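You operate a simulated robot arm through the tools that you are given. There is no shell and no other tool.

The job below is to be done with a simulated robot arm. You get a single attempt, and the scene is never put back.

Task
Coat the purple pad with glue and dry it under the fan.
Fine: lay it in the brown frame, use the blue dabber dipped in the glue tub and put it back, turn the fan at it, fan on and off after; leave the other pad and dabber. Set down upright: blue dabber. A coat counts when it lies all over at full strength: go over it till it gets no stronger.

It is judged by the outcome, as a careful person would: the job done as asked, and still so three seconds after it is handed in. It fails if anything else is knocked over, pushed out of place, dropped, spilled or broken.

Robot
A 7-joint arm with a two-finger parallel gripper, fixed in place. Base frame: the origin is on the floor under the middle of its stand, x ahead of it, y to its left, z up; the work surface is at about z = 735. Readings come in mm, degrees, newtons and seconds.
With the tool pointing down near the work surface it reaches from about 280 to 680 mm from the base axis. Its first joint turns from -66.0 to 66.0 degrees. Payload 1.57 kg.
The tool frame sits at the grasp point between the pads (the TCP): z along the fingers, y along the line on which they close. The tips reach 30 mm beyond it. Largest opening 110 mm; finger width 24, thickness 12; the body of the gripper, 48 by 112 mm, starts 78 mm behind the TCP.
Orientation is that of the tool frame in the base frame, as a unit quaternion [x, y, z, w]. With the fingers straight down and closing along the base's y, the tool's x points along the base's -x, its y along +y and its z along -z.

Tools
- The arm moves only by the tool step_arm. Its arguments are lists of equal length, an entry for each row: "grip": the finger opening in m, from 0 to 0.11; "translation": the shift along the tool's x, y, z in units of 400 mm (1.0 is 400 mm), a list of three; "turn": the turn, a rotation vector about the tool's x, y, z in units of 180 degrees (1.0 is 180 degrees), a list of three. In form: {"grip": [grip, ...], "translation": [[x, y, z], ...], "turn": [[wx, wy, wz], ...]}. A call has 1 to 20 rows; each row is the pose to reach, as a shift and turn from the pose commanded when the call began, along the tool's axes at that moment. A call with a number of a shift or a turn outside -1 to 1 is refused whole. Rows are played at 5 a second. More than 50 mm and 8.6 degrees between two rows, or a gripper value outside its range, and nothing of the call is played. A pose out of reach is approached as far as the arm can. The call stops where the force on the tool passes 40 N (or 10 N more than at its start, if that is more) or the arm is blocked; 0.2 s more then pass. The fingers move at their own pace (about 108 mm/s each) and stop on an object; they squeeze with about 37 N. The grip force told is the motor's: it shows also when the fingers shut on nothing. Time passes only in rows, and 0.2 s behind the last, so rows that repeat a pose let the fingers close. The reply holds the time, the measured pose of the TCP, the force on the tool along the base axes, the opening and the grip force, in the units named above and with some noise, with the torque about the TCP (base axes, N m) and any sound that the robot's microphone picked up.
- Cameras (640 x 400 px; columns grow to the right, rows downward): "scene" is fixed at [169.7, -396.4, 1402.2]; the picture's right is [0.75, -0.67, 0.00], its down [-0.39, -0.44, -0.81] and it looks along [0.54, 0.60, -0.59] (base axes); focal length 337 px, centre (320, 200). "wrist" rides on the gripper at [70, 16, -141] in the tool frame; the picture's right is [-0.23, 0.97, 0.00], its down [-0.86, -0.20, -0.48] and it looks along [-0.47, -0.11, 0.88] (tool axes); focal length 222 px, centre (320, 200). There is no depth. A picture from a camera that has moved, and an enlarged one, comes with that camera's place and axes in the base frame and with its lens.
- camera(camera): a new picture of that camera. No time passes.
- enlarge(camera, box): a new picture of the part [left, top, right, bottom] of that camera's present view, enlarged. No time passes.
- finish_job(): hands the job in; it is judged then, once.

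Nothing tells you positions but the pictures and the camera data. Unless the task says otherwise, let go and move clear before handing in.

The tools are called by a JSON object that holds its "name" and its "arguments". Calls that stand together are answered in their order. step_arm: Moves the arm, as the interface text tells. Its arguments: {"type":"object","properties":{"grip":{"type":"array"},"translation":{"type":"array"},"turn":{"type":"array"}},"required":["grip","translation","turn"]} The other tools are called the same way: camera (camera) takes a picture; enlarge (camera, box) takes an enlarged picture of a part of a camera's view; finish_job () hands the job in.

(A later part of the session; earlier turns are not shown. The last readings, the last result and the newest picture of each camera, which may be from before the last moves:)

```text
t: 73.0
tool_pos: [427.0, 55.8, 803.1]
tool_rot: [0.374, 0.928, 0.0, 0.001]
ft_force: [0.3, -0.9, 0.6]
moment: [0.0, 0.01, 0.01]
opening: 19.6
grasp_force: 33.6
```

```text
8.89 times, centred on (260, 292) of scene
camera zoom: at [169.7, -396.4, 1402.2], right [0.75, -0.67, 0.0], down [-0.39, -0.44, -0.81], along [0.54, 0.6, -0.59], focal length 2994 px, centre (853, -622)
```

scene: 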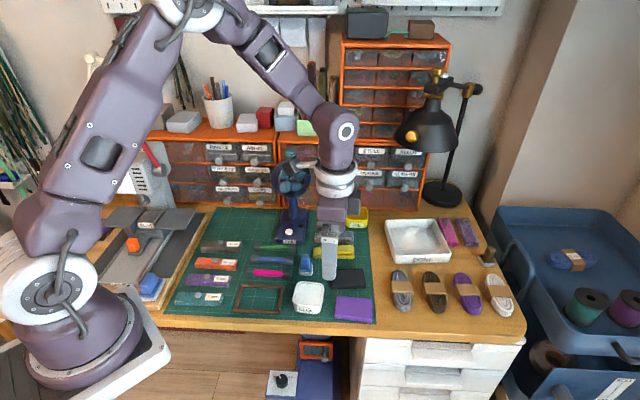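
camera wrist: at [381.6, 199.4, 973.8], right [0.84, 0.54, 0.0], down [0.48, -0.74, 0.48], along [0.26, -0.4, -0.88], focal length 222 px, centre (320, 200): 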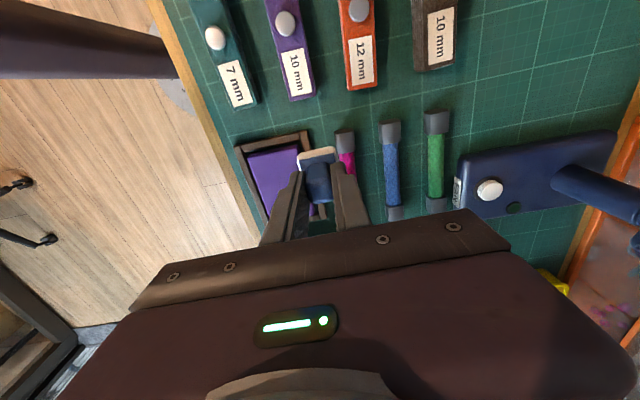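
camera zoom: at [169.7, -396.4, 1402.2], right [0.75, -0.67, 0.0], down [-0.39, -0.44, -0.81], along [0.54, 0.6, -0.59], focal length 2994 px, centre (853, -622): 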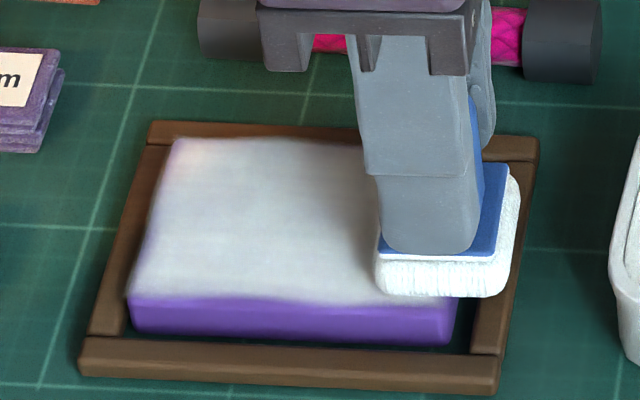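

Contact is marginal at this height, so I go 0.6 mm lower and do the middle strokes.

{"name": "step_arm", "arguments": {"grip": [0.01, 0.01, 0.01, 0.01, 0.01, 0.01, 0.01, 0.01, 0.01], "translation": [[0.02, 0, 0.0015], [0.04, 0, 0.0015], [0.06, 0, 0.0015], [0.08, 0, 0.0015], [0.1, 0, 0.0015], [0.12, 0, 0.0015], [0.14, 0, 0.0015], [0.16, 0, 0.0015], [0.18, 0, 0.0015]], "turn": [[0, 0, 0], [0, 0, 0], [0, 0, 0], [0, 0, 0], [0, 0, 0], [0, 0, 0], [0, 0, 0], [0, 0, 0], [0, 0, 0]]}}

{"name": "step_arm", "arguments": {"grip": [0.01, 0.01, 0.01, 0.01, 0.01, 0.01, 0.01, 0.01, 0.01, 0.01, 0.01], "translation": [[0, 0.0175, 0], [0, 0.035, 0], [-0.02, 0.035, 0], [-0.04, 0.035, 0], [-0.06, 0.035, 0], [-0.08, 0.035, 0], [-0.1, 0.035, 0], [-0.12, 0.035, 0], [-0.14, 0.035, 0], [-0.16, 0.035, 0], [-0.18, 0.035, 0]], "turn": [[0, 0, 0], [0, 0, 0], [0, 0, 0], [0, 0, 0], [0, 0, 0], [0, 0, 0], [0, 0, 0], [0, 0, 0], [0, 0, 0], [0, 0, 0], [0, 0, 0]]}}

{"name": "enlarge", "arguments": {"camera": "wrist", "box": [200, 50, 410, 210]}}

```text
t: 75.0
tool_pos: [375.6, 105.1, 804.9]
tool_rot: [0.374, 0.928, 0.0, 0.001]
ft_force: [8.0, -8.1, 14.8]
moment: [-0.36, -0.43, -0.01]
opening: 20.0
grasp_force: 33.4
```

```text
t: 77.4
tool_pos: [437.2, 65.1, 803.5]
tool_rot: [0.373, 0.928, 0.001, 0.0]
ft_force: [-0.3, 0.0, -0.4]
moment: [0.01, 0.0, -0.02]
opening: 20.0
grasp_force: 33.6
```

```text
2.50 times, centred on (305, 130) of wrist
camera zoom: at [398.7, 125.2, 945.2], right [0.84, 0.55, 0.0], down [0.48, -0.74, 0.48], along [0.26, -0.4, -0.88], focal length 555 px, centre (358, 375)
```

zoom: 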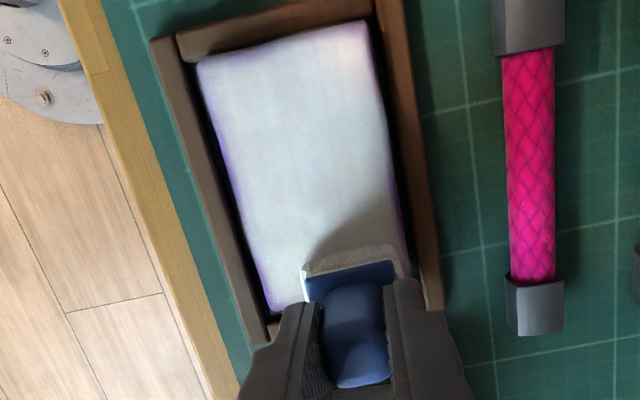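

Force readings vary along the path, so I check whether the dabber has tilted or slid in the grip.

{"name": "enlarge", "arguments": {"camera": "scene", "box": [240, 250, 300, 310]}}

{"name": "enlarge", "arguments": {"camera": "wrist", "box": [270, 130, 380, 220]}}

```text
6.67 times, centred on (270, 280) of scene
camera zoom: at [169.7, -396.4, 1402.2], right [0.75, -0.67, 0.0], down [-0.39, -0.44, -0.81], along [0.54, 0.6, -0.59], focal length 2246 px, centre (653, -333)
```

zoom: 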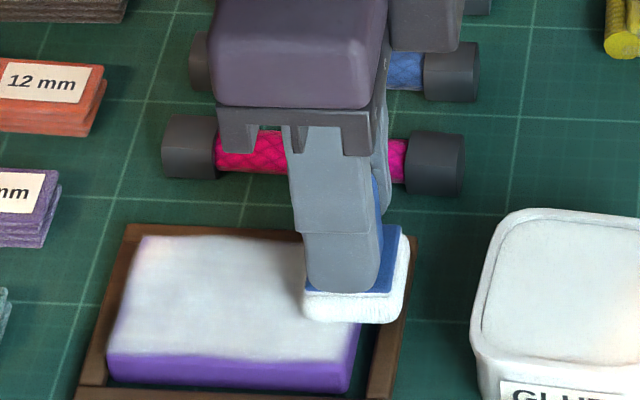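

```text
4.44 times, centred on (325, 175) of wrist
camera zoom: at [398.7, 125.2, 945.2], right [0.84, 0.55, 0.0], down [0.48, -0.74, 0.48], along [0.26, -0.4, -0.88], focal length 987 px, centre (298, 311)
```

zoom: 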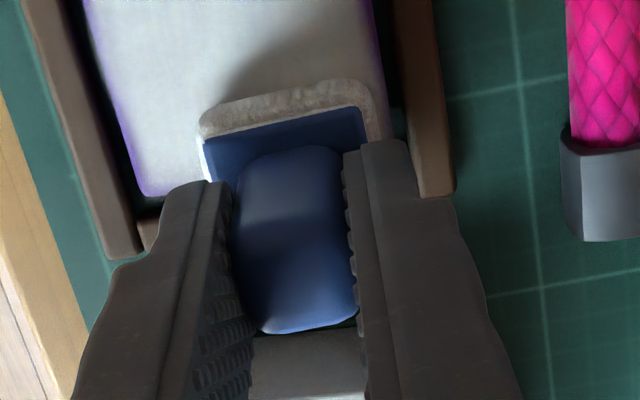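

The dabber stays upright but has slid up a little in the grip. I lift off, look at the pad, and dip again gently while reading the force.

{"name": "step_arm", "arguments": {"grip": [0.01, 0.01, 0.01, 0.01, 0.01, 0.01, 0.01, 0.01, 0.01, 0.01], "translation": [[0, 0, -0.04], [0, 0, -0.1], [-0.07, -0.008, -0.1], [-0.14, -0.0155, -0.1], [-0.2008, -0.0225, -0.1], [-0.2008, -0.0225, -0.1], [-0.2008, -0.0225, -0.07], [-0.2008, -0.0225, -0.048], [-0.2008, -0.0225, -0.042], [-0.2008, -0.0225, -0.04]], "turn": [[0, 0, 0], [0, 0, 0], [0, 0, 0], [0, 0, 0], [0, 0, 0], [0, 0, 0], [0, 0, 0], [0, 0, 0], [0, 0, 0], [0, 0, 0]]}}

{"name": "enlarge", "arguments": {"camera": "scene", "box": [235, 278, 285, 312]}}

{"name": "enlarge", "arguments": {"camera": "wrist", "box": [220, 0, 360, 100]}}

{"name": "enlarge", "arguments": {"camera": "scene", "box": [230, 250, 340, 320]}}

```text
t: 79.6
tool_pos: [489.3, 2.7, 819.5]
tool_rot: [0.373, 0.928, 0.0, 0.0]
ft_force: [0.5, 0.8, 0.2]
moment: [0.01, 0.0, -0.01]
opening: 19.9
grasp_force: 32.9
```

```text
11.76 times, centred on (260, 295) of scene
camera zoom: at [169.7, -396.4, 1402.2], right [0.75, -0.67, 0.0], down [-0.39, -0.44, -0.81], along [0.54, 0.6, -0.59], focal length 3963 px, centre (1026, -918)
```

zoom: 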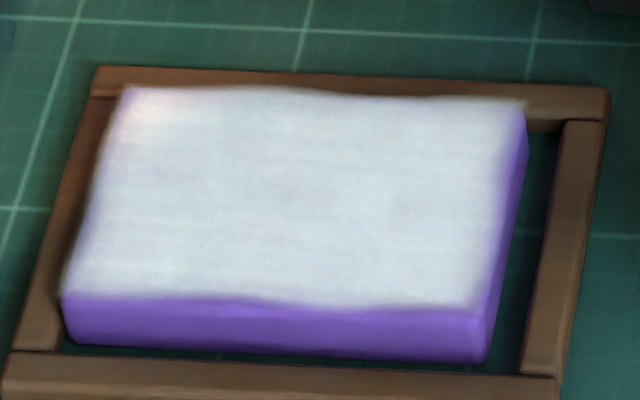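

```text
4.00 times, centred on (290, 50) of wrist
camera zoom: at [450.3, 63.2, 961.2], right [0.84, 0.54, 0.0], down [0.48, -0.74, 0.48], along [0.26, -0.4, -0.88], focal length 888 px, centre (440, 800)
```

zoom: 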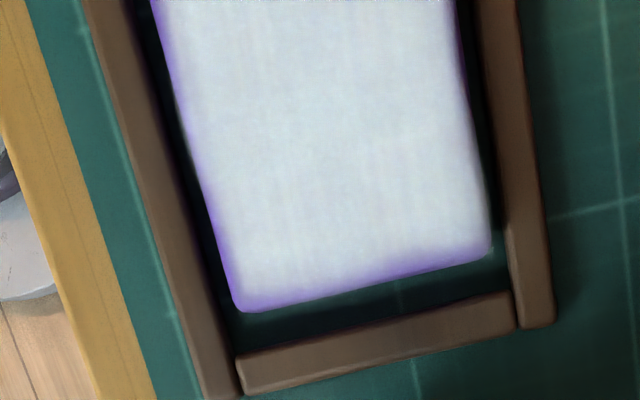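

```text
5.71 times, centred on (285, 285) of scene
camera zoom: at [169.7, -396.4, 1402.2], right [0.75, -0.67, 0.0], down [-0.39, -0.44, -0.81], along [0.54, 0.6, -0.59], focal length 1925 px, centre (520, -286)
```

zoom: 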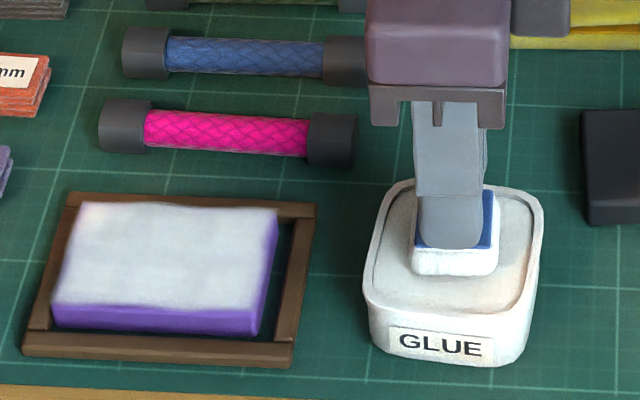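

The coat looks unchanged from the last round. There's no contact with the glue yet, so I lower in 1 mm steps.

{"name": "step_arm", "arguments": {"grip": [0.01, 0.01], "translation": [[0, 0, 0.0025], [0, 0, 0.0035]], "turn": [[0, 0, 0], [0, 0, 0]]}}

{"name": "enlarge", "arguments": {"camera": "scene", "box": [285, 255, 335, 315]}}

```text
t: 80.2
tool_pos: [488.2, 2.4, 818.8]
tool_rot: [0.374, 0.928, 0.0, 0.0]
ft_force: [0.6, 0.1, -1.3]
moment: [0.0, -0.01, 0.0]
opening: 19.6
grasp_force: 34.0
```

```text
6.67 times, centred on (310, 285) of scene
camera zoom: at [169.7, -396.4, 1402.2], right [0.75, -0.67, 0.0], down [-0.39, -0.44, -0.81], along [0.54, 0.6, -0.59], focal length 2246 px, centre (387, -367)
```

zoom: 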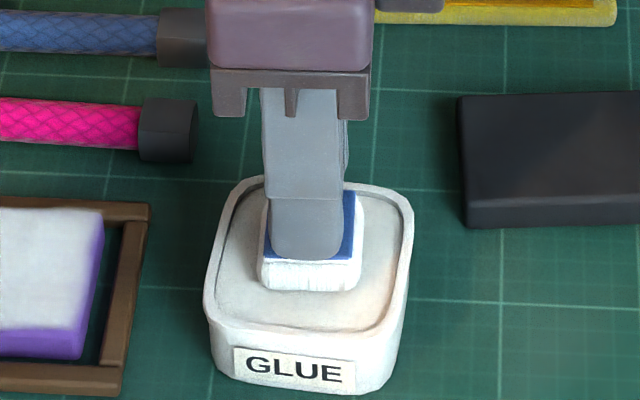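

Still no contact. I continue down another 1.5 mm and check.

{"name": "step_arm", "arguments": {"grip": [0.01, 0.01, 0.01], "translation": [[0, 0, 0.002], [0, 0, 0.00375], [0, 0, 0.00375]], "turn": [[0, 0, 0], [0, 0, 0], [0, 0, 0]]}}

```text
t: 81.0
tool_pos: [489.2, 3.6, 817.3]
tool_rot: [0.374, 0.928, 0.001, 0.001]
ft_force: [-2.1, -2.1, 23.1]
moment: [0.09, 0.32, 0.01]
opening: 19.8
grasp_force: 33.4
```

The glue contact is firm now (23 N), so the felt is freshly loaded. I lift, go to the pad's front corner and lower to touch, reading the force.

{"name": "step_arm", "arguments": {"grip": [0.01, 0.01, 0.01, 0.01, 0.01, 0.01, 0.01, 0.01, 0.01], "translation": [[0, 0, -0.03], [0, 0, -0.067], [0.07, -0.0125, -0.067], [0.14, -0.025, -0.067], [0.2082, -0.0375, -0.067], [0.2082, -0.0375, -0.01], [0.2082, -0.0375, 0.022], [0.2082, -0.0375, 0.03], [0.2082, -0.0375, 0.033]], "turn": [[0, 0, 0], [0, 0, 0], [0, 0, 0], [0, 0, 0], [0, 0, 0], [0, 0, 0], [0, 0, 0], [0, 0, 0], [0, 0, 0]]}}

{"name": "enlarge", "arguments": {"camera": "scene", "box": [235, 270, 295, 315]}}

```text
t: 83.0
tool_pos: [418.0, 50.6, 803.5]
tool_rot: [0.373, 0.928, 0.0, 0.0]
ft_force: [0.4, -0.5, -0.2]
moment: [0.0, 0.03, 0.0]
opening: 19.7
grasp_force: 33.8
```

```text
8.89 times, centred on (265, 292) of scene
camera zoom: at [169.7, -396.4, 1402.2], right [0.75, -0.67, 0.0], down [-0.39, -0.44, -0.81], along [0.54, 0.6, -0.59], focal length 2994 px, centre (809, -622)
```

zoom: 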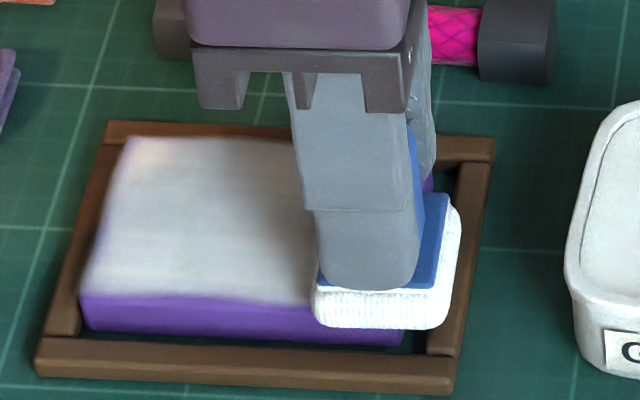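

Not quite touching. I lower about 1.2 mm more.

{"name": "step_arm", "arguments": {"grip": [0.01, 0.01], "translation": [[0, 0, 0.002], [0, 0, 0.003]], "turn": [[0, 0, 0], [0, 0, 0]]}}

```text
t: 83.6
tool_pos: [418.1, 49.3, 803.8]
tool_rot: [0.373, 0.928, 0.0, 0.001]
ft_force: [-1.4, -0.9, 22.6]
moment: [0.16, 0.14, -0.01]
opening: 19.8
grasp_force: 33.5
```

Contact is stiff (22.6 N after 1.2 mm); I back off 0.6 mm and wipe around the perimeter.

{"name": "step_arm", "arguments": {"grip": [0.01, 0.01, 0.01, 0.01, 0.01, 0.01, 0.01, 0.01, 0.01, 0.01, 0.01, 0.01, 0.01, 0.01], "translation": [[0, 0, -0.0015], [0, 0.017, -0.0015], [0, 0.034, -0.0015], [0, 0.051, -0.0015], [0, 0.068, -0.0015], [0, 0.085, -0.0015], [0.0206, 0.085, -0.0015], [0.0413, 0.085, -0.0015], [0.0619, 0.085, -0.0015], [0.0825, 0.085, -0.0015], [0.1031, 0.085, -0.0015], [0.1238, 0.085, -0.0015], [0.1444, 0.085, -0.0015], [0.165, 0.085, -0.0015]], "turn": [[0, 0, 0], [0, 0, 0], [0, 0, 0], [0, 0, 0], [0, 0, 0], [0, 0, 0], [0, 0, 0], [0, 0, 0], [0, 0, 0], [0, 0, 0], [0, 0, 0], [0, 0, 0], [0, 0, 0], [0, 0, 0]]}}

{"name": "enlarge", "arguments": {"camera": "scene", "box": [230, 265, 290, 315]}}

```text
t: 86.6
tool_pos: [395.8, 120.0, 803.5]
tool_rot: [0.374, 0.927, 0.0, 0.001]
ft_force: [6.4, -6.9, 11.2]
moment: [-0.3, -0.27, 0.08]
opening: 19.6
grasp_force: 33.7
```

```text
8.00 times, centred on (260, 290) of scene
camera zoom: at [169.7, -396.6, 1402.2], right [0.75, -0.67, 0.0], down [-0.39, -0.44, -0.81], along [0.54, 0.6, -0.59], focal length 2695 px, centre (800, -520)
```

zoom: 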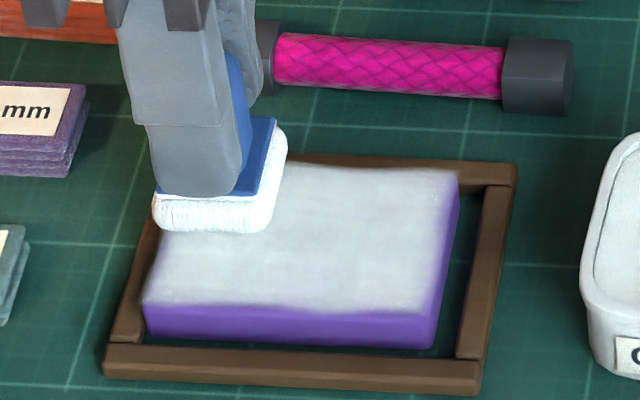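

Good pressure. I continue around the perimeter and then the two middle lanes, easing by 0.2 mm.

{"name": "step_arm", "arguments": {"grip": [0.01, 0.01, 0.01, 0.01, 0.01, 0.01, 0.01, 0.01, 0.01, 0.01, 0.01, 0.01, 0.01, 0.01, 0.01], "translation": [[0, -0.017, -0.0005], [0, -0.034, -0.0005], [0, -0.051, -0.0005], [0, -0.068, -0.0005], [0, -0.085, -0.0005], [-0.0206, -0.085, -0.0005], [-0.0413, -0.085, -0.0005], [-0.0619, -0.085, -0.0005], [-0.0825, -0.085, -0.0005], [-0.1031, -0.085, -0.0005], [-0.1238, -0.085, -0.0005], [-0.1444, -0.085, -0.0005], [-0.165, -0.085, -0.0005], [-0.165, -0.071, -0.0005], [-0.165, -0.0575, -0.0005]], "turn": [[0, 0, 0], [0, 0, 0], [0, 0, 0], [0, 0, 0], [0, 0, 0], [0, 0, 0], [0, 0, 0], [0, 0, 0], [0, 0, 0], [0, 0, 0], [0, 0, 0], [0, 0, 0], [0, 0, 0], [0, 0, 0], [0, 0, 0]]}}

{"name": "step_arm", "arguments": {"grip": [0.01, 0.01, 0.01, 0.01, 0.01, 0.01, 0.01, 0.01, 0.01, 0.01, 0.01, 0.01, 0.01, 0.01, 0.01, 0.01, 0.01, 0.01], "translation": [[0.0206, 0, 0], [0.0413, 0, 0], [0.0619, 0, 0], [0.0825, 0, 0], [0.1031, 0, 0], [0.1238, 0, 0], [0.1444, 0, 0], [0.165, 0, 0], [0.165, 0.015, 0], [0.165, 0.03, 0], [0.1444, 0.03, 0], [0.1238, 0.03, 0], [0.1031, 0.03, 0], [0.0825, 0.03, 0], [0.0619, 0.03, 0], [0.0413, 0.03, 0], [0.0206, 0.03, 0], [0, 0.03, 0]], "turn": [[0, 0, 0], [0, 0, 0], [0, 0, 0], [0, 0, 0], [0, 0, 0], [0, 0, 0], [0, 0, 0], [0, 0, 0], [0, 0, 0], [0, 0, 0], [0, 0, 0], [0, 0, 0], [0, 0, 0], [0, 0, 0], [0, 0, 0], [0, 0, 0], [0, 0, 0], [0, 0, 0]]}}

{"name": "step_arm", "arguments": {"grip": [0.01, 0.01, 0.01, 0.01, 0.01], "translation": [[0, 0, -0.04], [0, 0, -0.1], [-0.07, -0.007, -0.1], [-0.14, -0.0135, -0.1], [-0.2082, -0.02, -0.1]], "turn": [[0, 0, 0], [0, 0, 0], [0, 0, 0], [0, 0, 0], [0, 0, 0]]}}

{"name": "enlarge", "arguments": {"camera": "scene", "box": [235, 278, 285, 312]}}

{"name": "enlarge", "arguments": {"camera": "wrist", "box": [220, 0, 360, 100]}}

```text
t: 89.8
tool_pos: [426.1, 58.0, 803.7]
tool_rot: [0.374, 0.927, 0.0, 0.0]
ft_force: [-0.1, 0.1, -0.5]
moment: [0.01, 0.0, 0.03]
opening: 19.7
grasp_force: 33.6
```

```text
t: 93.6
tool_pos: [434.3, 66.9, 802.5]
tool_rot: [0.373, 0.928, 0.0, 0.0]
ft_force: [-2.0, 2.3, 2.7]
moment: [0.12, 0.11, -0.01]
opening: 19.7
grasp_force: 33.8
```

```text
t: 94.8
tool_pos: [488.1, 1.2, 843.9]
tool_rot: [0.374, 0.927, -0.001, 0.0]
ft_force: [-1.0, -0.6, -0.9]
moment: [0.03, 0.0, -0.01]
opening: 19.6
grasp_force: 33.6
```

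```text
11.76 times, centred on (260, 295) of scene
camera zoom: at [169.7, -396.4, 1402.2], right [0.75, -0.67, 0.0], down [-0.39, -0.44, -0.81], along [0.54, 0.6, -0.59], focal length 3963 px, centre (1026, -918)
```

zoom: 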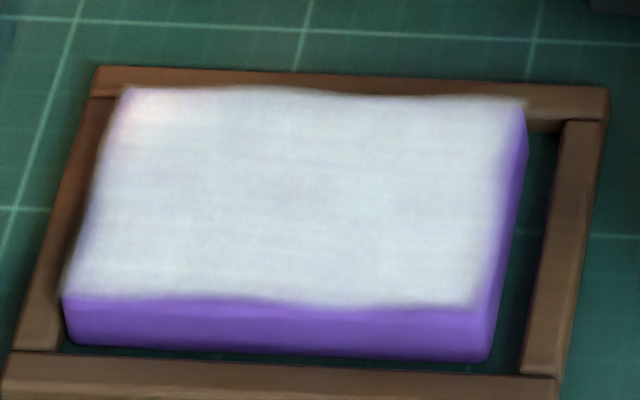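

```text
4.00 times, centred on (290, 50) of wrist
camera zoom: at [450.8, 61.9, 984.9], right [0.84, 0.54, 0.0], down [0.48, -0.74, 0.48], along [0.26, -0.4, -0.88], focal length 888 px, centre (440, 800)
```

zoom: 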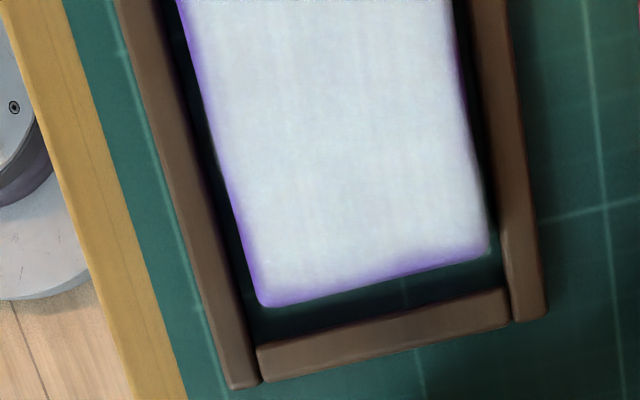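

Nothing changed in this last round, so the coat is at full strength. Now I take the dabber back to its original spot, stopping a few mm above the mat to check.

{"name": "step_arm", "arguments": {"grip": [0.01, 0.01, 0.01, 0.01, 0.01, 0.01], "translation": [[0.012, 0.08, 0], [0.024, 0.16, 0], [0.0336, 0.2378, 0], [0.0336, 0.2378, 0.05], [0.0336, 0.2378, 0.1], [0.0336, 0.2378, 0.11]], "turn": [[0, 0, 0], [0, 0, 0], [0, 0, 0], [0, 0, 0], [0, 0, 0], [0, 0, 0]]}}

{"name": "enlarge", "arguments": {"camera": "scene", "box": [280, 230, 340, 290]}}

{"name": "enlarge", "arguments": {"camera": "wrist", "box": [250, 120, 390, 230]}}

```text
t: 96.2
tool_pos: [546.0, 80.9, 800.4]
tool_rot: [0.373, 0.928, 0.0, -0.001]
ft_force: [0.3, 0.6, 0.1]
moment: [0.02, -0.02, 0.03]
opening: 19.4
grasp_force: 33.7
```

```text
6.67 times, centred on (310, 260) of scene
camera zoom: at [169.7, -396.4, 1402.2], right [0.75, -0.67, 0.0], down [-0.39, -0.44, -0.81], along [0.54, 0.6, -0.59], focal length 2246 px, centre (387, -200)
```

zoom: 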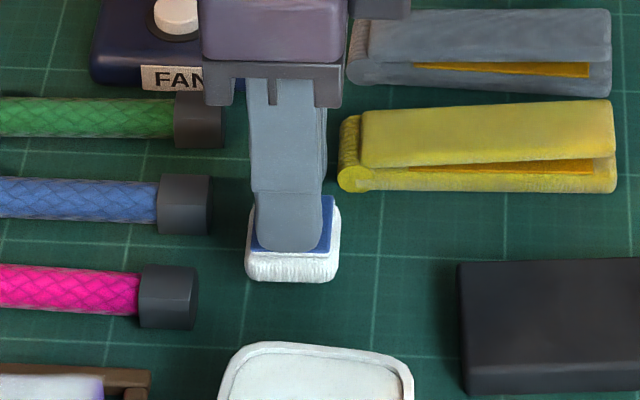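

```text
3.64 times, centred on (320, 175) of wrist
camera zoom: at [506.7, 141.0, 941.0], right [0.84, 0.54, 0.0], down [0.48, -0.74, 0.48], along [0.26, -0.4, -0.88], focal length 808 px, centre (320, 291)
```

zoom: 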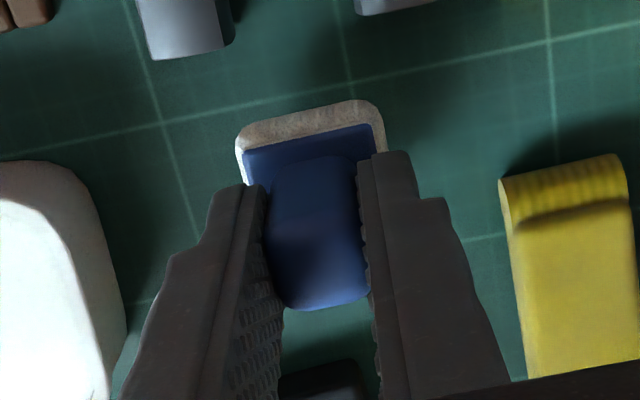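

The dabber is upright above its spot, having slid about 6 mm up in the grip, so its face is some 11-12 mm above the mat. I lower 10 mm and then feel for contact.

{"name": "step_arm", "arguments": {"grip": [0.01, 0.01, 0.01], "translation": [[0, 0, 0.0125], [0, 0, 0.025], [0, 0, 0.025]], "turn": [[0, 0, 0], [0, 0, 0], [0, 0, 0]]}}

{"name": "enlarge", "arguments": {"camera": "scene", "box": [280, 230, 340, 290]}}

```text
t: 97.0
tool_pos: [544.1, 81.4, 789.6]
tool_rot: [0.372, 0.928, 0.0, 0.0]
ft_force: [-0.1, -0.1, 0.0]
moment: [0.03, 0.03, 0.0]
opening: 19.7
grasp_force: 33.6
```

```text
6.67 times, centred on (310, 260) of scene
camera zoom: at [169.7, -396.4, 1402.2], right [0.75, -0.67, 0.0], down [-0.39, -0.44, -0.81], along [0.54, 0.6, -0.59], focal length 2246 px, centre (387, -200)
```

zoom: 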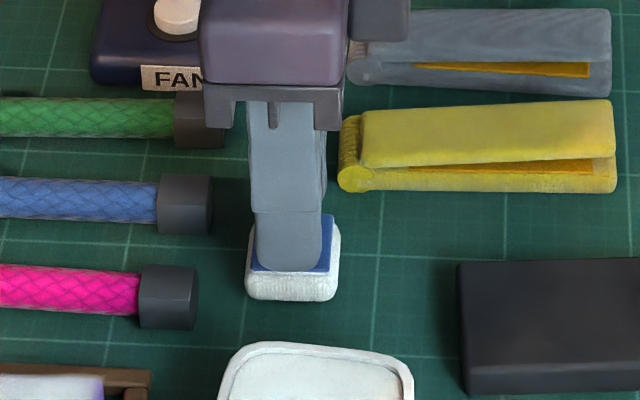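

Very close to the mat now, no contact yet. I lower in half-millimetre steps until I feel it.

{"name": "step_arm", "arguments": {"grip": [0.01, 0.01, 0.01], "translation": [[0, 0, 0.00125], [0, 0, 0.0025], [0, 0, 0.00325]], "turn": [[0, 0, 0], [0, 0, 0], [0, 0, 0]]}}

```text
t: 97.8
tool_pos: [544.5, 81.7, 788.9]
tool_rot: [0.373, 0.928, 0.0, 0.0]
ft_force: [0.4, 0.2, 0.0]
moment: [0.01, -0.02, 0.01]
opening: 19.6
grasp_force: 33.3
```

{"name": "step_arm", "arguments": {"grip": [0.01, 0.01], "translation": [[0, 0, 0.00125], [0, 0, 0.002]], "turn": [[0, 0, 0], [0, 0, 0]]}}

{"name": "enlarge", "arguments": {"camera": "scene", "box": [290, 240, 325, 275]}}

```text
t: 98.4
tool_pos: [543.8, 80.4, 788.0]
tool_rot: [0.374, 0.927, 0.0, 0.0]
ft_force: [0.3, -0.6, 0.8]
moment: [0.03, 0.01, 0.01]
opening: 19.6
grasp_force: 33.9
```

```text
11.43 times, centred on (308, 258) of scene
camera zoom: at [169.7, -396.4, 1402.2], right [0.75, -0.67, 0.0], down [-0.39, -0.44, -0.81], along [0.54, 0.6, -0.59], focal length 3850 px, centre (463, -457)
```

zoom: 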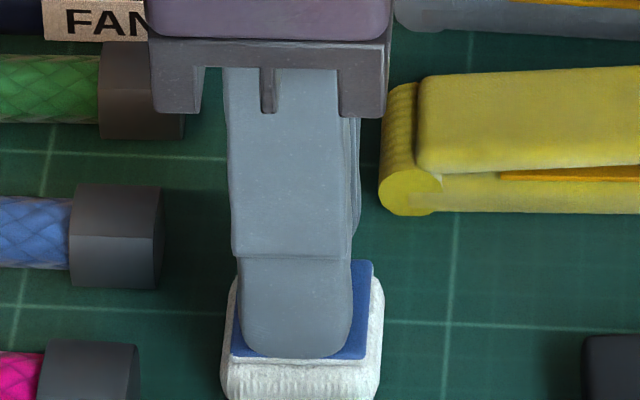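

Still only about 1 N. I go another 0.8 mm.

{"name": "step_arm", "arguments": {"grip": [0.01, 0.01], "translation": [[0, 0, 0.00125], [0, 0, 0.002]], "turn": [[0, 0, 0], [0, 0, 0]]}}

{"name": "enlarge", "arguments": {"camera": "scene", "box": [280, 230, 340, 290]}}

```text
t: 99.0
tool_pos: [545.7, 81.8, 786.9]
tool_rot: [0.374, 0.927, 0.001, 0.0]
ft_force: [-5.0, -1.8, 18.0]
moment: [-0.01, 0.33, -0.02]
opening: 19.7
grasp_force: 34.2
```

```text
6.67 times, centred on (310, 260) of scene
camera zoom: at [169.2, -396.5, 1402.2], right [0.75, -0.67, 0.0], down [-0.39, -0.44, -0.81], along [0.54, 0.6, -0.58], focal length 2246 px, centre (387, -200)
```

zoom: 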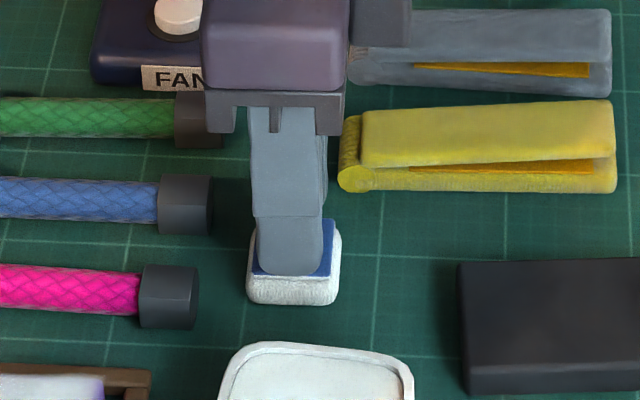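

The dabber stands on the mat at its original spot. I ease off 0.4 mm, open the fingers and rise straight up.

{"name": "step_arm", "arguments": {"grip": [0.01, 0.024, 0.032, 0.045, 0.045, 0.045], "translation": [[0, 0, -0.001], [0, 0, -0.001], [0, 0, -0.001], [0, 0, -0.001], [0, 0, -0.001], [0, 0, -0.001]], "turn": [[0, 0, 0], [0, 0, 0], [0, 0, 0], [0, 0, 0], [0, 0, 0], [0, 0, 0]]}}

{"name": "enlarge", "arguments": {"camera": "wrist", "box": [250, 120, 390, 230]}}

{"name": "enlarge", "arguments": {"camera": "scene", "box": [280, 230, 340, 290]}}

```text
t: 100.4
tool_pos: [545.9, 81.8, 786.3]
tool_rot: [0.373, 0.928, 0.0, -0.001]
ft_force: [0.4, -0.7, 0.2]
moment: [0.0, 0.01, -0.02]
opening: 45.0
grasp_force: 0.1
```

```text
3.64 times, centred on (320, 175) of wrist
camera zoom: at [506.8, 140.9, 927.9], right [0.84, 0.54, 0.0], down [0.48, -0.74, 0.48], along [0.26, -0.4, -0.88], focal length 808 px, centre (320, 291)
```

zoom: 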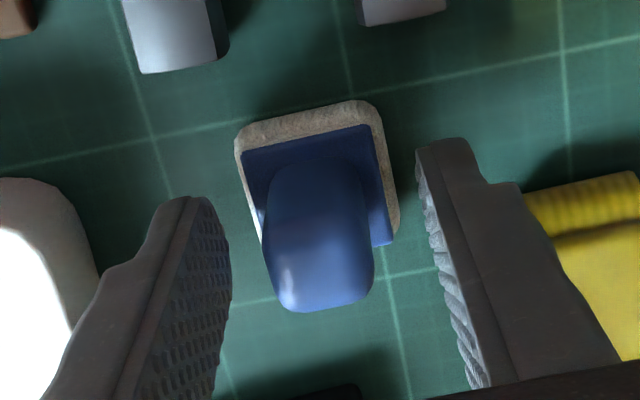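

```text
6.67 times, centred on (310, 260) of scene
camera zoom: at [169.7, -396.4, 1402.2], right [0.75, -0.67, 0.0], down [-0.39, -0.44, -0.81], along [0.54, 0.6, -0.59], focal length 2246 px, centre (387, -200)
```

zoom: 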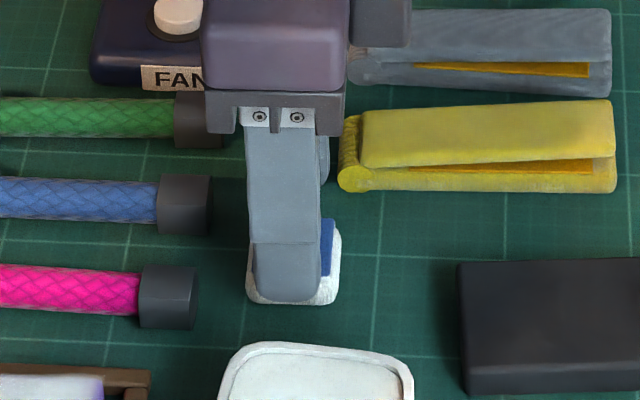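

The dabber is released and upright. I rise clear, and meanwhile look closely at the fan with the scene camera.

{"name": "step_arm", "arguments": {"grip": [0.045, 0.045, 0.045, 0.045, 0.045, 0.045, 0.045], "translation": [[0, 0, -0.03], [0, 0, -0.09], [0, 0, -0.18], [0, 0, -0.28], [0.02, -0.05, -0.38], [0.06, -0.11, -0.48], [0.1, -0.17, -0.56]], "turn": [[0, 0, 0], [0, 0, 0], [0, 0, 0], [0, 0, 0], [0, 0, -0.03], [0, 0, -0.07], [0, 0, -0.11]]}}

{"name": "enlarge", "arguments": {"camera": "scene", "box": [260, 140, 330, 250]}}

{"name": "camera", "arguments": {"camera": "scene"}}

{"name": "enlarge", "arguments": {"camera": "scene", "box": [220, 230, 350, 320]}}

```text
t: 102.0
tool_pos: [468.9, 60.8, 1011.0]
tool_rot: [0.208, 0.978, 0.0, 0.0]
ft_force: [-1.0, 0.0, 0.2]
moment: [0.0, -0.04, 0.01]
opening: 45.1
grasp_force: 0.1
```

```text
3.64 times, centred on (295, 195) of scene
camera zoom: at [169.7, -396.4, 1402.2], right [0.75, -0.67, 0.0], down [-0.39, -0.44, -0.81], along [0.54, 0.6, -0.59], focal length 1225 px, centre (411, 218)
```

zoom: 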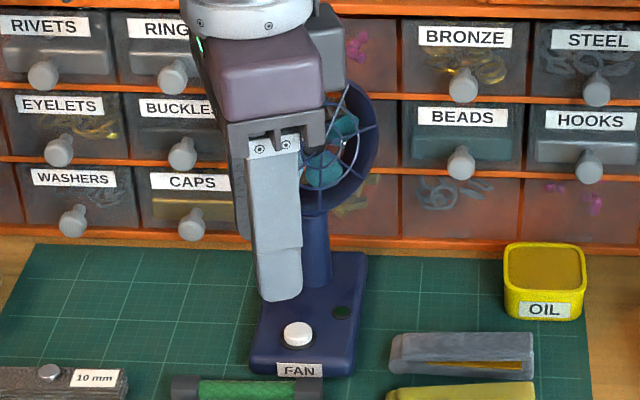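

```text
taken
```

scene: 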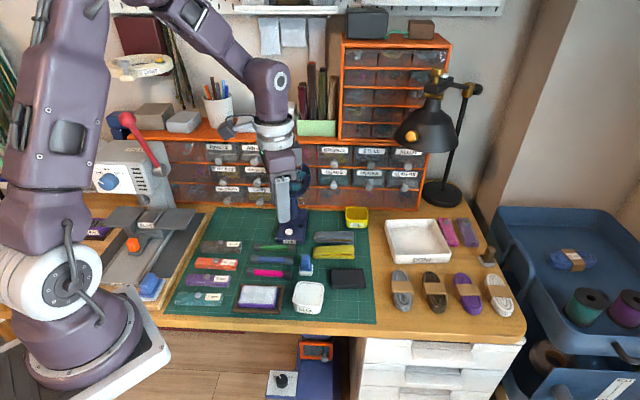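

```text
4.44 times, centred on (285, 275) of scene
camera zoom: at [169.7, -396.4, 1402.2], right [0.75, -0.67, 0.0], down [-0.39, -0.44, -0.81], along [0.54, 0.6, -0.59], focal length 1497 px, centre (476, -133)
```

zoom: 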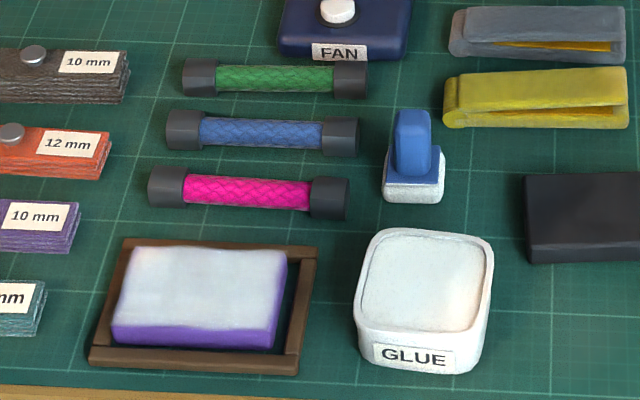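

The dabber stands at its place and the coated pad lies in the frame. Now I move the arm aside (and turn the wrist) so that the scene camera shows the fan fully.

{"name": "step_arm", "arguments": {"grip": [0.045, 0.045, 0.045, 0.045, 0.045], "translation": [[0.047, 0.044, -0.02], [0.093, 0.089, -0.04], [0.14, 0.133, -0.06], [0.186, 0.178, -0.08], [0.233, 0.222, -0.1]], "turn": [[0, 0, -0.04], [0, 0, -0.08], [0, 0, -0.12], [0, 0, -0.16], [0, 0, -0.2]]}}

{"name": "enlarge", "arguments": {"camera": "scene", "box": [255, 145, 325, 195]}}

{"name": "enlarge", "arguments": {"camera": "scene", "box": [260, 190, 330, 250]}}

{"name": "camera", "arguments": {"camera": "wrist"}}

```text
t: 103.2
tool_pos: [419.8, 180.4, 1050.4]
tool_rot: [-0.105, 0.994, 0.0, 0.0]
ft_force: [-0.6, 0.8, 0.0]
moment: [-0.01, -0.03, 0.0]
opening: 45.0
grasp_force: 0.0
```

```text
8.00 times, centred on (290, 170) of scene
camera zoom: at [169.7, -396.4, 1402.2], right [0.75, -0.67, 0.0], down [-0.39, -0.44, -0.81], along [0.54, 0.6, -0.59], focal length 2695 px, centre (560, 440)
```

zoom: 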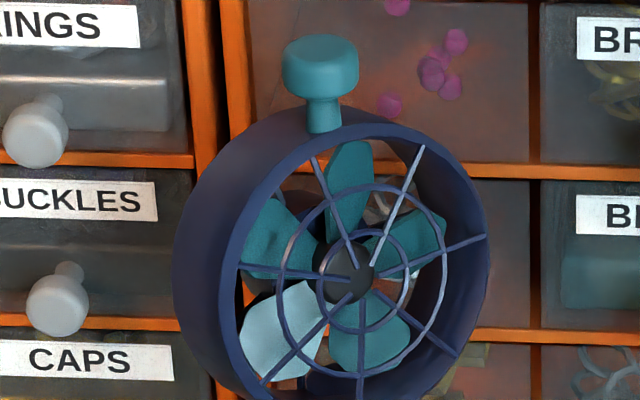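

```text
6.67 times, centred on (295, 220) of scene
camera zoom: at [169.7, -396.4, 1402.2], right [0.75, -0.67, 0.0], down [-0.39, -0.44, -0.81], along [0.54, 0.6, -0.59], focal length 2246 px, centre (487, 67)
```

zoom: 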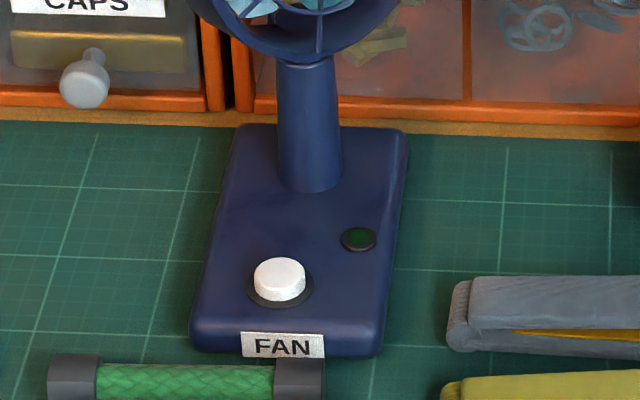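

```text
taken
camera wrist: at [348.7, 180.6, 1192.2], right [0.02, 1.0, 0.0], down [0.88, -0.02, 0.48], along [0.48, -0.01, -0.88], focal length 222 px, centre (320, 200)
```

wrist: 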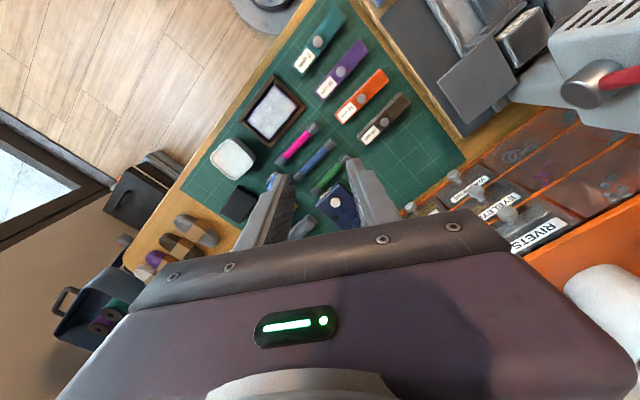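

The fan head is visible: it faces to the right of the camera line, with a teal knob on a stem on top. I take a full close-up to determine its facing direction.

{"name": "enlarge", "arguments": {"camera": "scene", "box": [250, 145, 340, 205]}}

{"name": "enlarge", "arguments": {"camera": "wrist", "box": [290, 140, 400, 250]}}

```text
6.67 times, centred on (295, 175) of scene
camera zoom: at [169.7, -396.4, 1402.2], right [0.75, -0.67, 0.0], down [-0.39, -0.44, -0.81], along [0.54, 0.6, -0.59], focal length 2246 px, centre (487, 367)
```

zoom: 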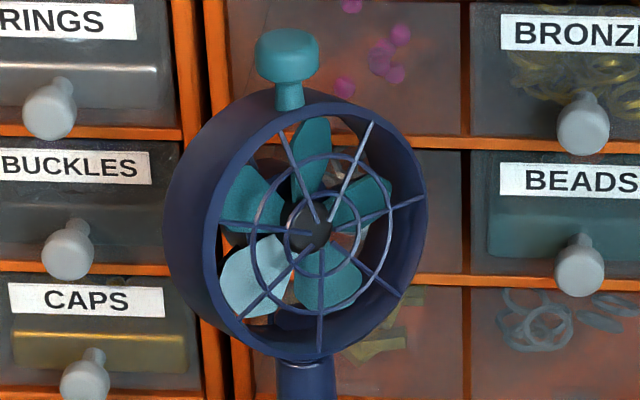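

```text
3.64 times, centred on (345, 195) of wrist
camera zoom: at [348.7, 180.6, 1192.2], right [0.02, 1.0, 0.0], down [0.88, -0.02, 0.48], along [0.48, -0.01, -0.88], focal length 808 px, centre (229, 218)
```

zoom: 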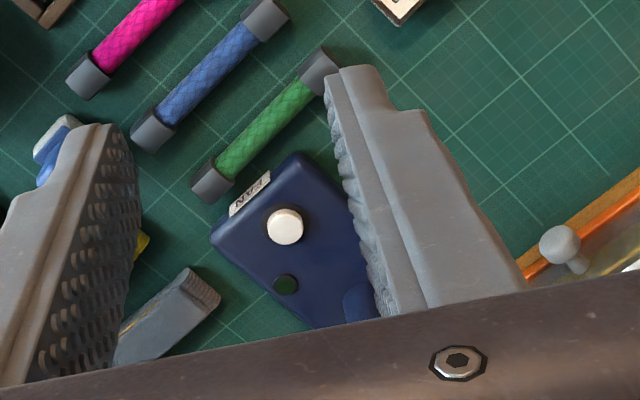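

The fan head faces about -93° (roughly toward -y) while the pad lies in direction about -146° from it, so the head must turn about 53° clockwise seen from above. I take the head axis near (645, 258) and the knob at z 960-985; I move closer at a safe height to test reach.

{"name": "step_arm", "arguments": {"grip": [0.045, 0.045, 0.045, 0.045, 0.045, 0.045], "translation": [[-0.08, 0.009, 0], [-0.16, 0.018, 0], [-0.24, 0.027, 0], [-0.32, 0.036, 0], [-0.4, 0.045, 0], [-0.4714, 0.0527, 0]], "turn": [[0, 0, -0.03], [0, 0, -0.06], [0, 0, -0.09], [0, 0, -0.12], [0, 0, -0.15], [0, 0, -0.183]]}}

{"name": "camera", "arguments": {"camera": "wrist"}}

{"name": "enlarge", "arguments": {"camera": "scene", "box": [220, 90, 350, 200]}}

```text
t: 104.6
tool_pos: [600.6, 238.1, 1050.5]
tool_rot: [-0.382, 0.924, -0.001, -0.001]
ft_force: [-0.3, 0.8, -0.7]
moment: [-0.02, -0.03, 0.0]
opening: 45.2
grasp_force: 0.1
```

```text
taken
camera wrist: at [540.5, 200.7, 1192.2], right [-0.53, 0.85, 0.0], down [0.75, 0.46, 0.48], along [0.41, 0.25, -0.88], focal length 222 px, centre (320, 200)
```

wrist: 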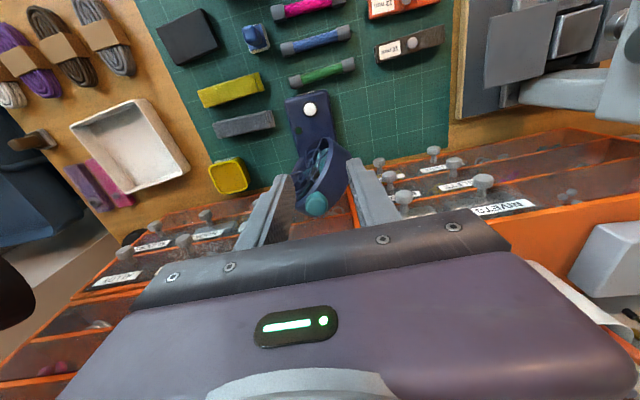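

```text
3.64 times, centred on (285, 145) of scene
camera zoom: at [169.7, -396.4, 1402.2], right [0.75, -0.67, 0.0], down [-0.39, -0.44, -0.81], along [0.54, 0.6, -0.59], focal length 1225 px, centre (447, 400)
```

zoom: 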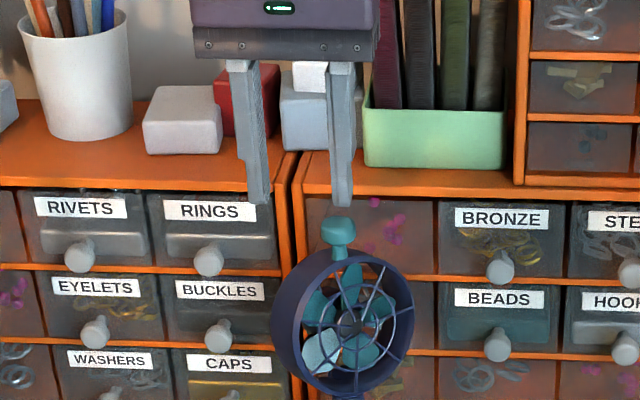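

The wrist camera now sees the fan head and knob from above. I enlarge it to get the axis and facing direction.

{"name": "enlarge", "arguments": {"camera": "wrist", "box": [270, 80, 380, 230]}}

{"name": "enlarge", "arguments": {"camera": "wrist", "box": [280, 130, 360, 220]}}

```text
2.67 times, centred on (325, 155) of wrist
camera zoom: at [540.5, 200.7, 1192.2], right [-0.53, 0.85, 0.0], down [0.75, 0.46, 0.48], along [0.41, 0.25, -0.88], focal length 592 px, centre (307, 320)
```

zoom: 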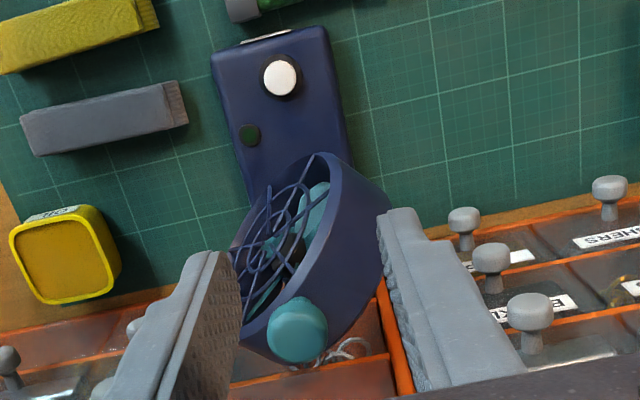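

```text
4.44 times, centred on (320, 175) of wrist
camera zoom: at [540.5, 200.7, 1192.2], right [-0.53, 0.85, 0.0], down [0.75, 0.46, 0.48], along [0.41, 0.25, -0.88], focal length 987 px, centre (320, 311)
```

zoom: 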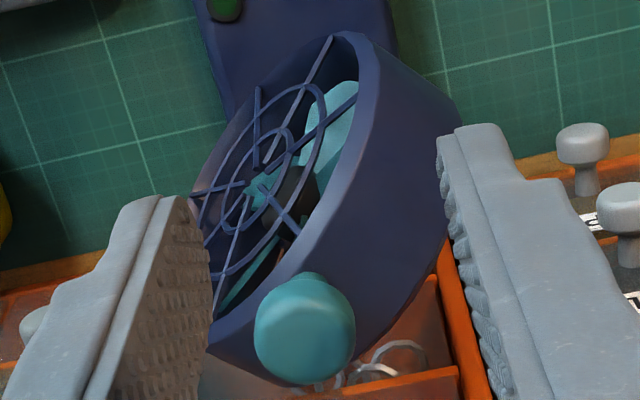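

The knob is seen around (646, 260) with its top near z 985, and the head faces about -90°. I move above the knob at a safe height to see whether the arm reaches it with the fingers straight down.

{"name": "step_arm", "arguments": {"grip": [0.045, 0.045, 0.045, 0.045], "translation": [[-0.04, -0.0135, 0], [-0.08, -0.027, 0], [-0.12, -0.0405, 0], [-0.12, -0.0405, 0]], "turn": [[0, 0, 0], [0, 0, 0], [0, 0, 0], [0, 0, 0]]}}

{"name": "camera", "arguments": {"camera": "wrist"}}

{"name": "enlarge", "arguments": {"camera": "scene", "box": [240, 90, 350, 200]}}

```text
t: 105.6
tool_pos: [619.0, 244.5, 1050.0]
tool_rot: [-0.381, 0.924, -0.001, -0.003]
ft_force: [0.2, 0.0, -0.7]
moment: [0.01, -0.01, 0.02]
opening: 44.8
grasp_force: 0.2
out of reach, approached as far as the arm can: row 2, 3, 4
```

```text
taken
camera wrist: at [558.6, 207.9, 1191.6], right [-0.53, 0.85, 0.0], down [0.75, 0.46, 0.48], along [0.41, 0.25, -0.88], focal length 222 px, centre (320, 200)
```

wrist: 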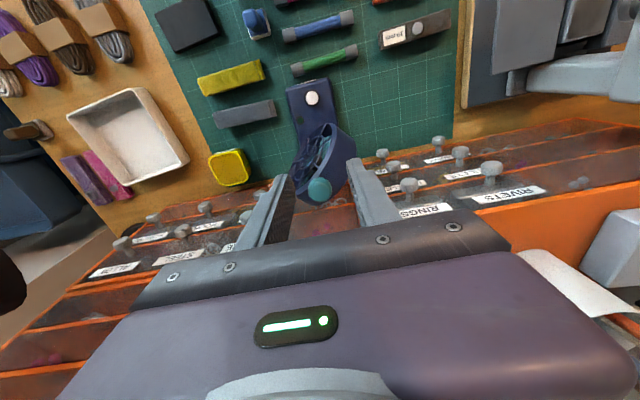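

```text
3.64 times, centred on (295, 145) of scene
camera zoom: at [169.7, -396.4, 1402.2], right [0.75, -0.67, 0.0], down [-0.39, -0.44, -0.81], along [0.54, 0.6, -0.59], focal length 1225 px, centre (411, 400)
```

zoom: 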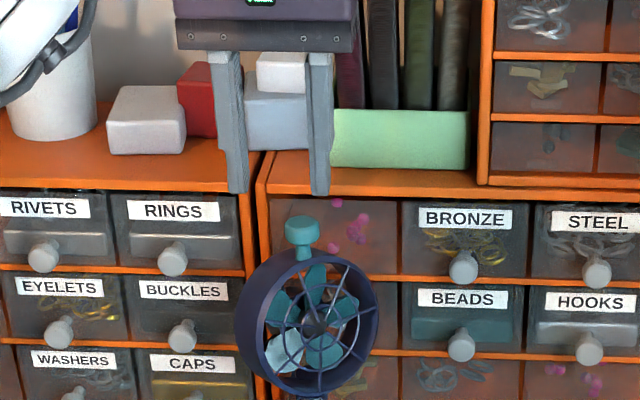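

With the fingers straight down the arm stops about 30 mm short of the knob. I back up to the previous point and lean the tool 18° outward to gain reach.

{"name": "step_arm", "arguments": {"grip": [0.045, 0.045, 0.045, 0.045, 0.045, 0.045], "translation": [[0.06, 0.02, 0], [0.12, 0.0405, 0], [0.12, 0.0405, 0], [0.12, 0.0405, 0], [0.12, 0.0405, 0], [0.12, 0.0405, 0]], "turn": [[0, 0, 0], [0, 0, 0], [0, -0.0333, 0], [0, -0.0667, 0], [0, -0.1, 0], [0, -0.1, 0]]}}

{"name": "camera", "arguments": {"camera": "wrist"}}

{"name": "enlarge", "arguments": {"camera": "scene", "box": [220, 90, 350, 200]}}

```text
t: 107.0
tool_pos: [573.9, 222.1, 1051.8]
tool_rot: [-0.378, 0.912, 0.06, 0.145]
ft_force: [0.9, 0.2, 0.5]
moment: [0.02, -0.04, 0.03]
opening: 44.9
grasp_force: 0.2
```

```text
taken
camera wrist: at [484.2, 156.3, 1163.2], right [-0.53, 0.84, 0.07], down [0.61, 0.33, 0.72], along [0.58, 0.43, -0.69], focal length 222 px, centre (320, 200)
```

wrist: 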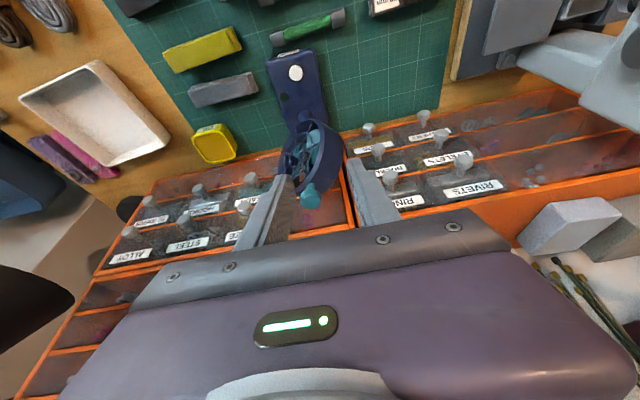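

```text
3.64 times, centred on (285, 145) of scene
camera zoom: at [169.7, -396.4, 1402.2], right [0.75, -0.67, 0.0], down [-0.39, -0.44, -0.81], along [0.54, 0.6, -0.59], focal length 1225 px, centre (447, 400)
```

zoom: 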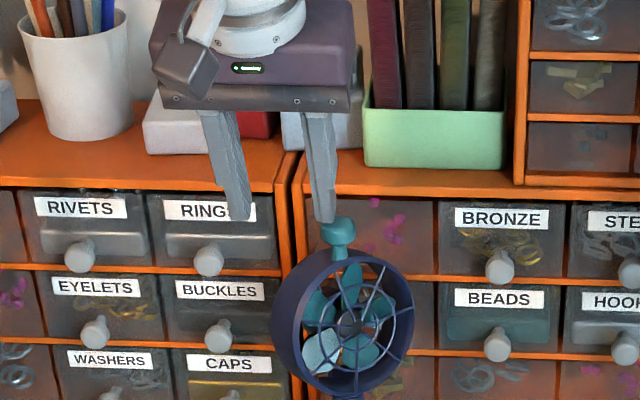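

Tilt works. I zoom in on the knob in this view to fix its position by triangulation before approaching.

{"name": "enlarge", "arguments": {"camera": "wrist", "box": [265, 120, 355, 220]}}

{"name": "enlarge", "arguments": {"camera": "scene", "box": [270, 140, 310, 170]}}

```text
4.00 times, centred on (310, 170) of wrist
camera zoom: at [484.2, 156.3, 1163.2], right [-0.53, 0.84, 0.07], down [0.61, 0.33, 0.72], along [0.58, 0.43, -0.69], focal length 888 px, centre (360, 320)
```

zoom: 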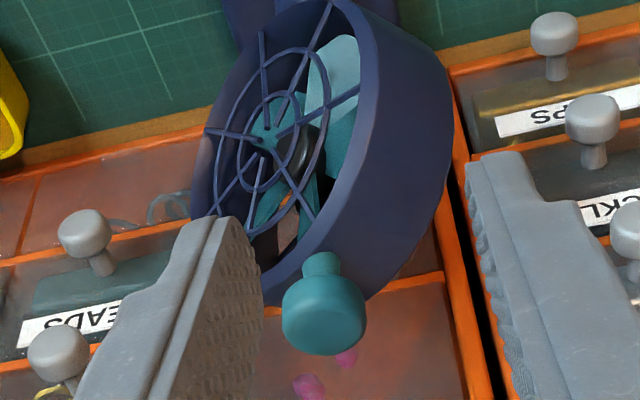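

```text
13.33 times, centred on (290, 155) of scene
camera zoom: at [169.7, -396.4, 1402.2], right [0.75, -0.67, 0.0], down [-0.39, -0.44, -0.81], along [0.54, 0.6, -0.59], focal length 4492 px, centre (720, 800)
```

zoom: 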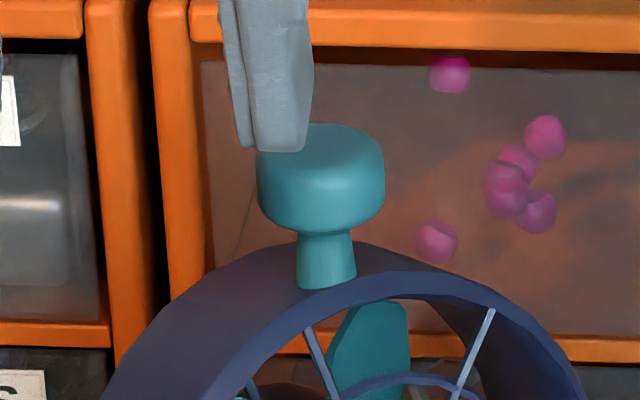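

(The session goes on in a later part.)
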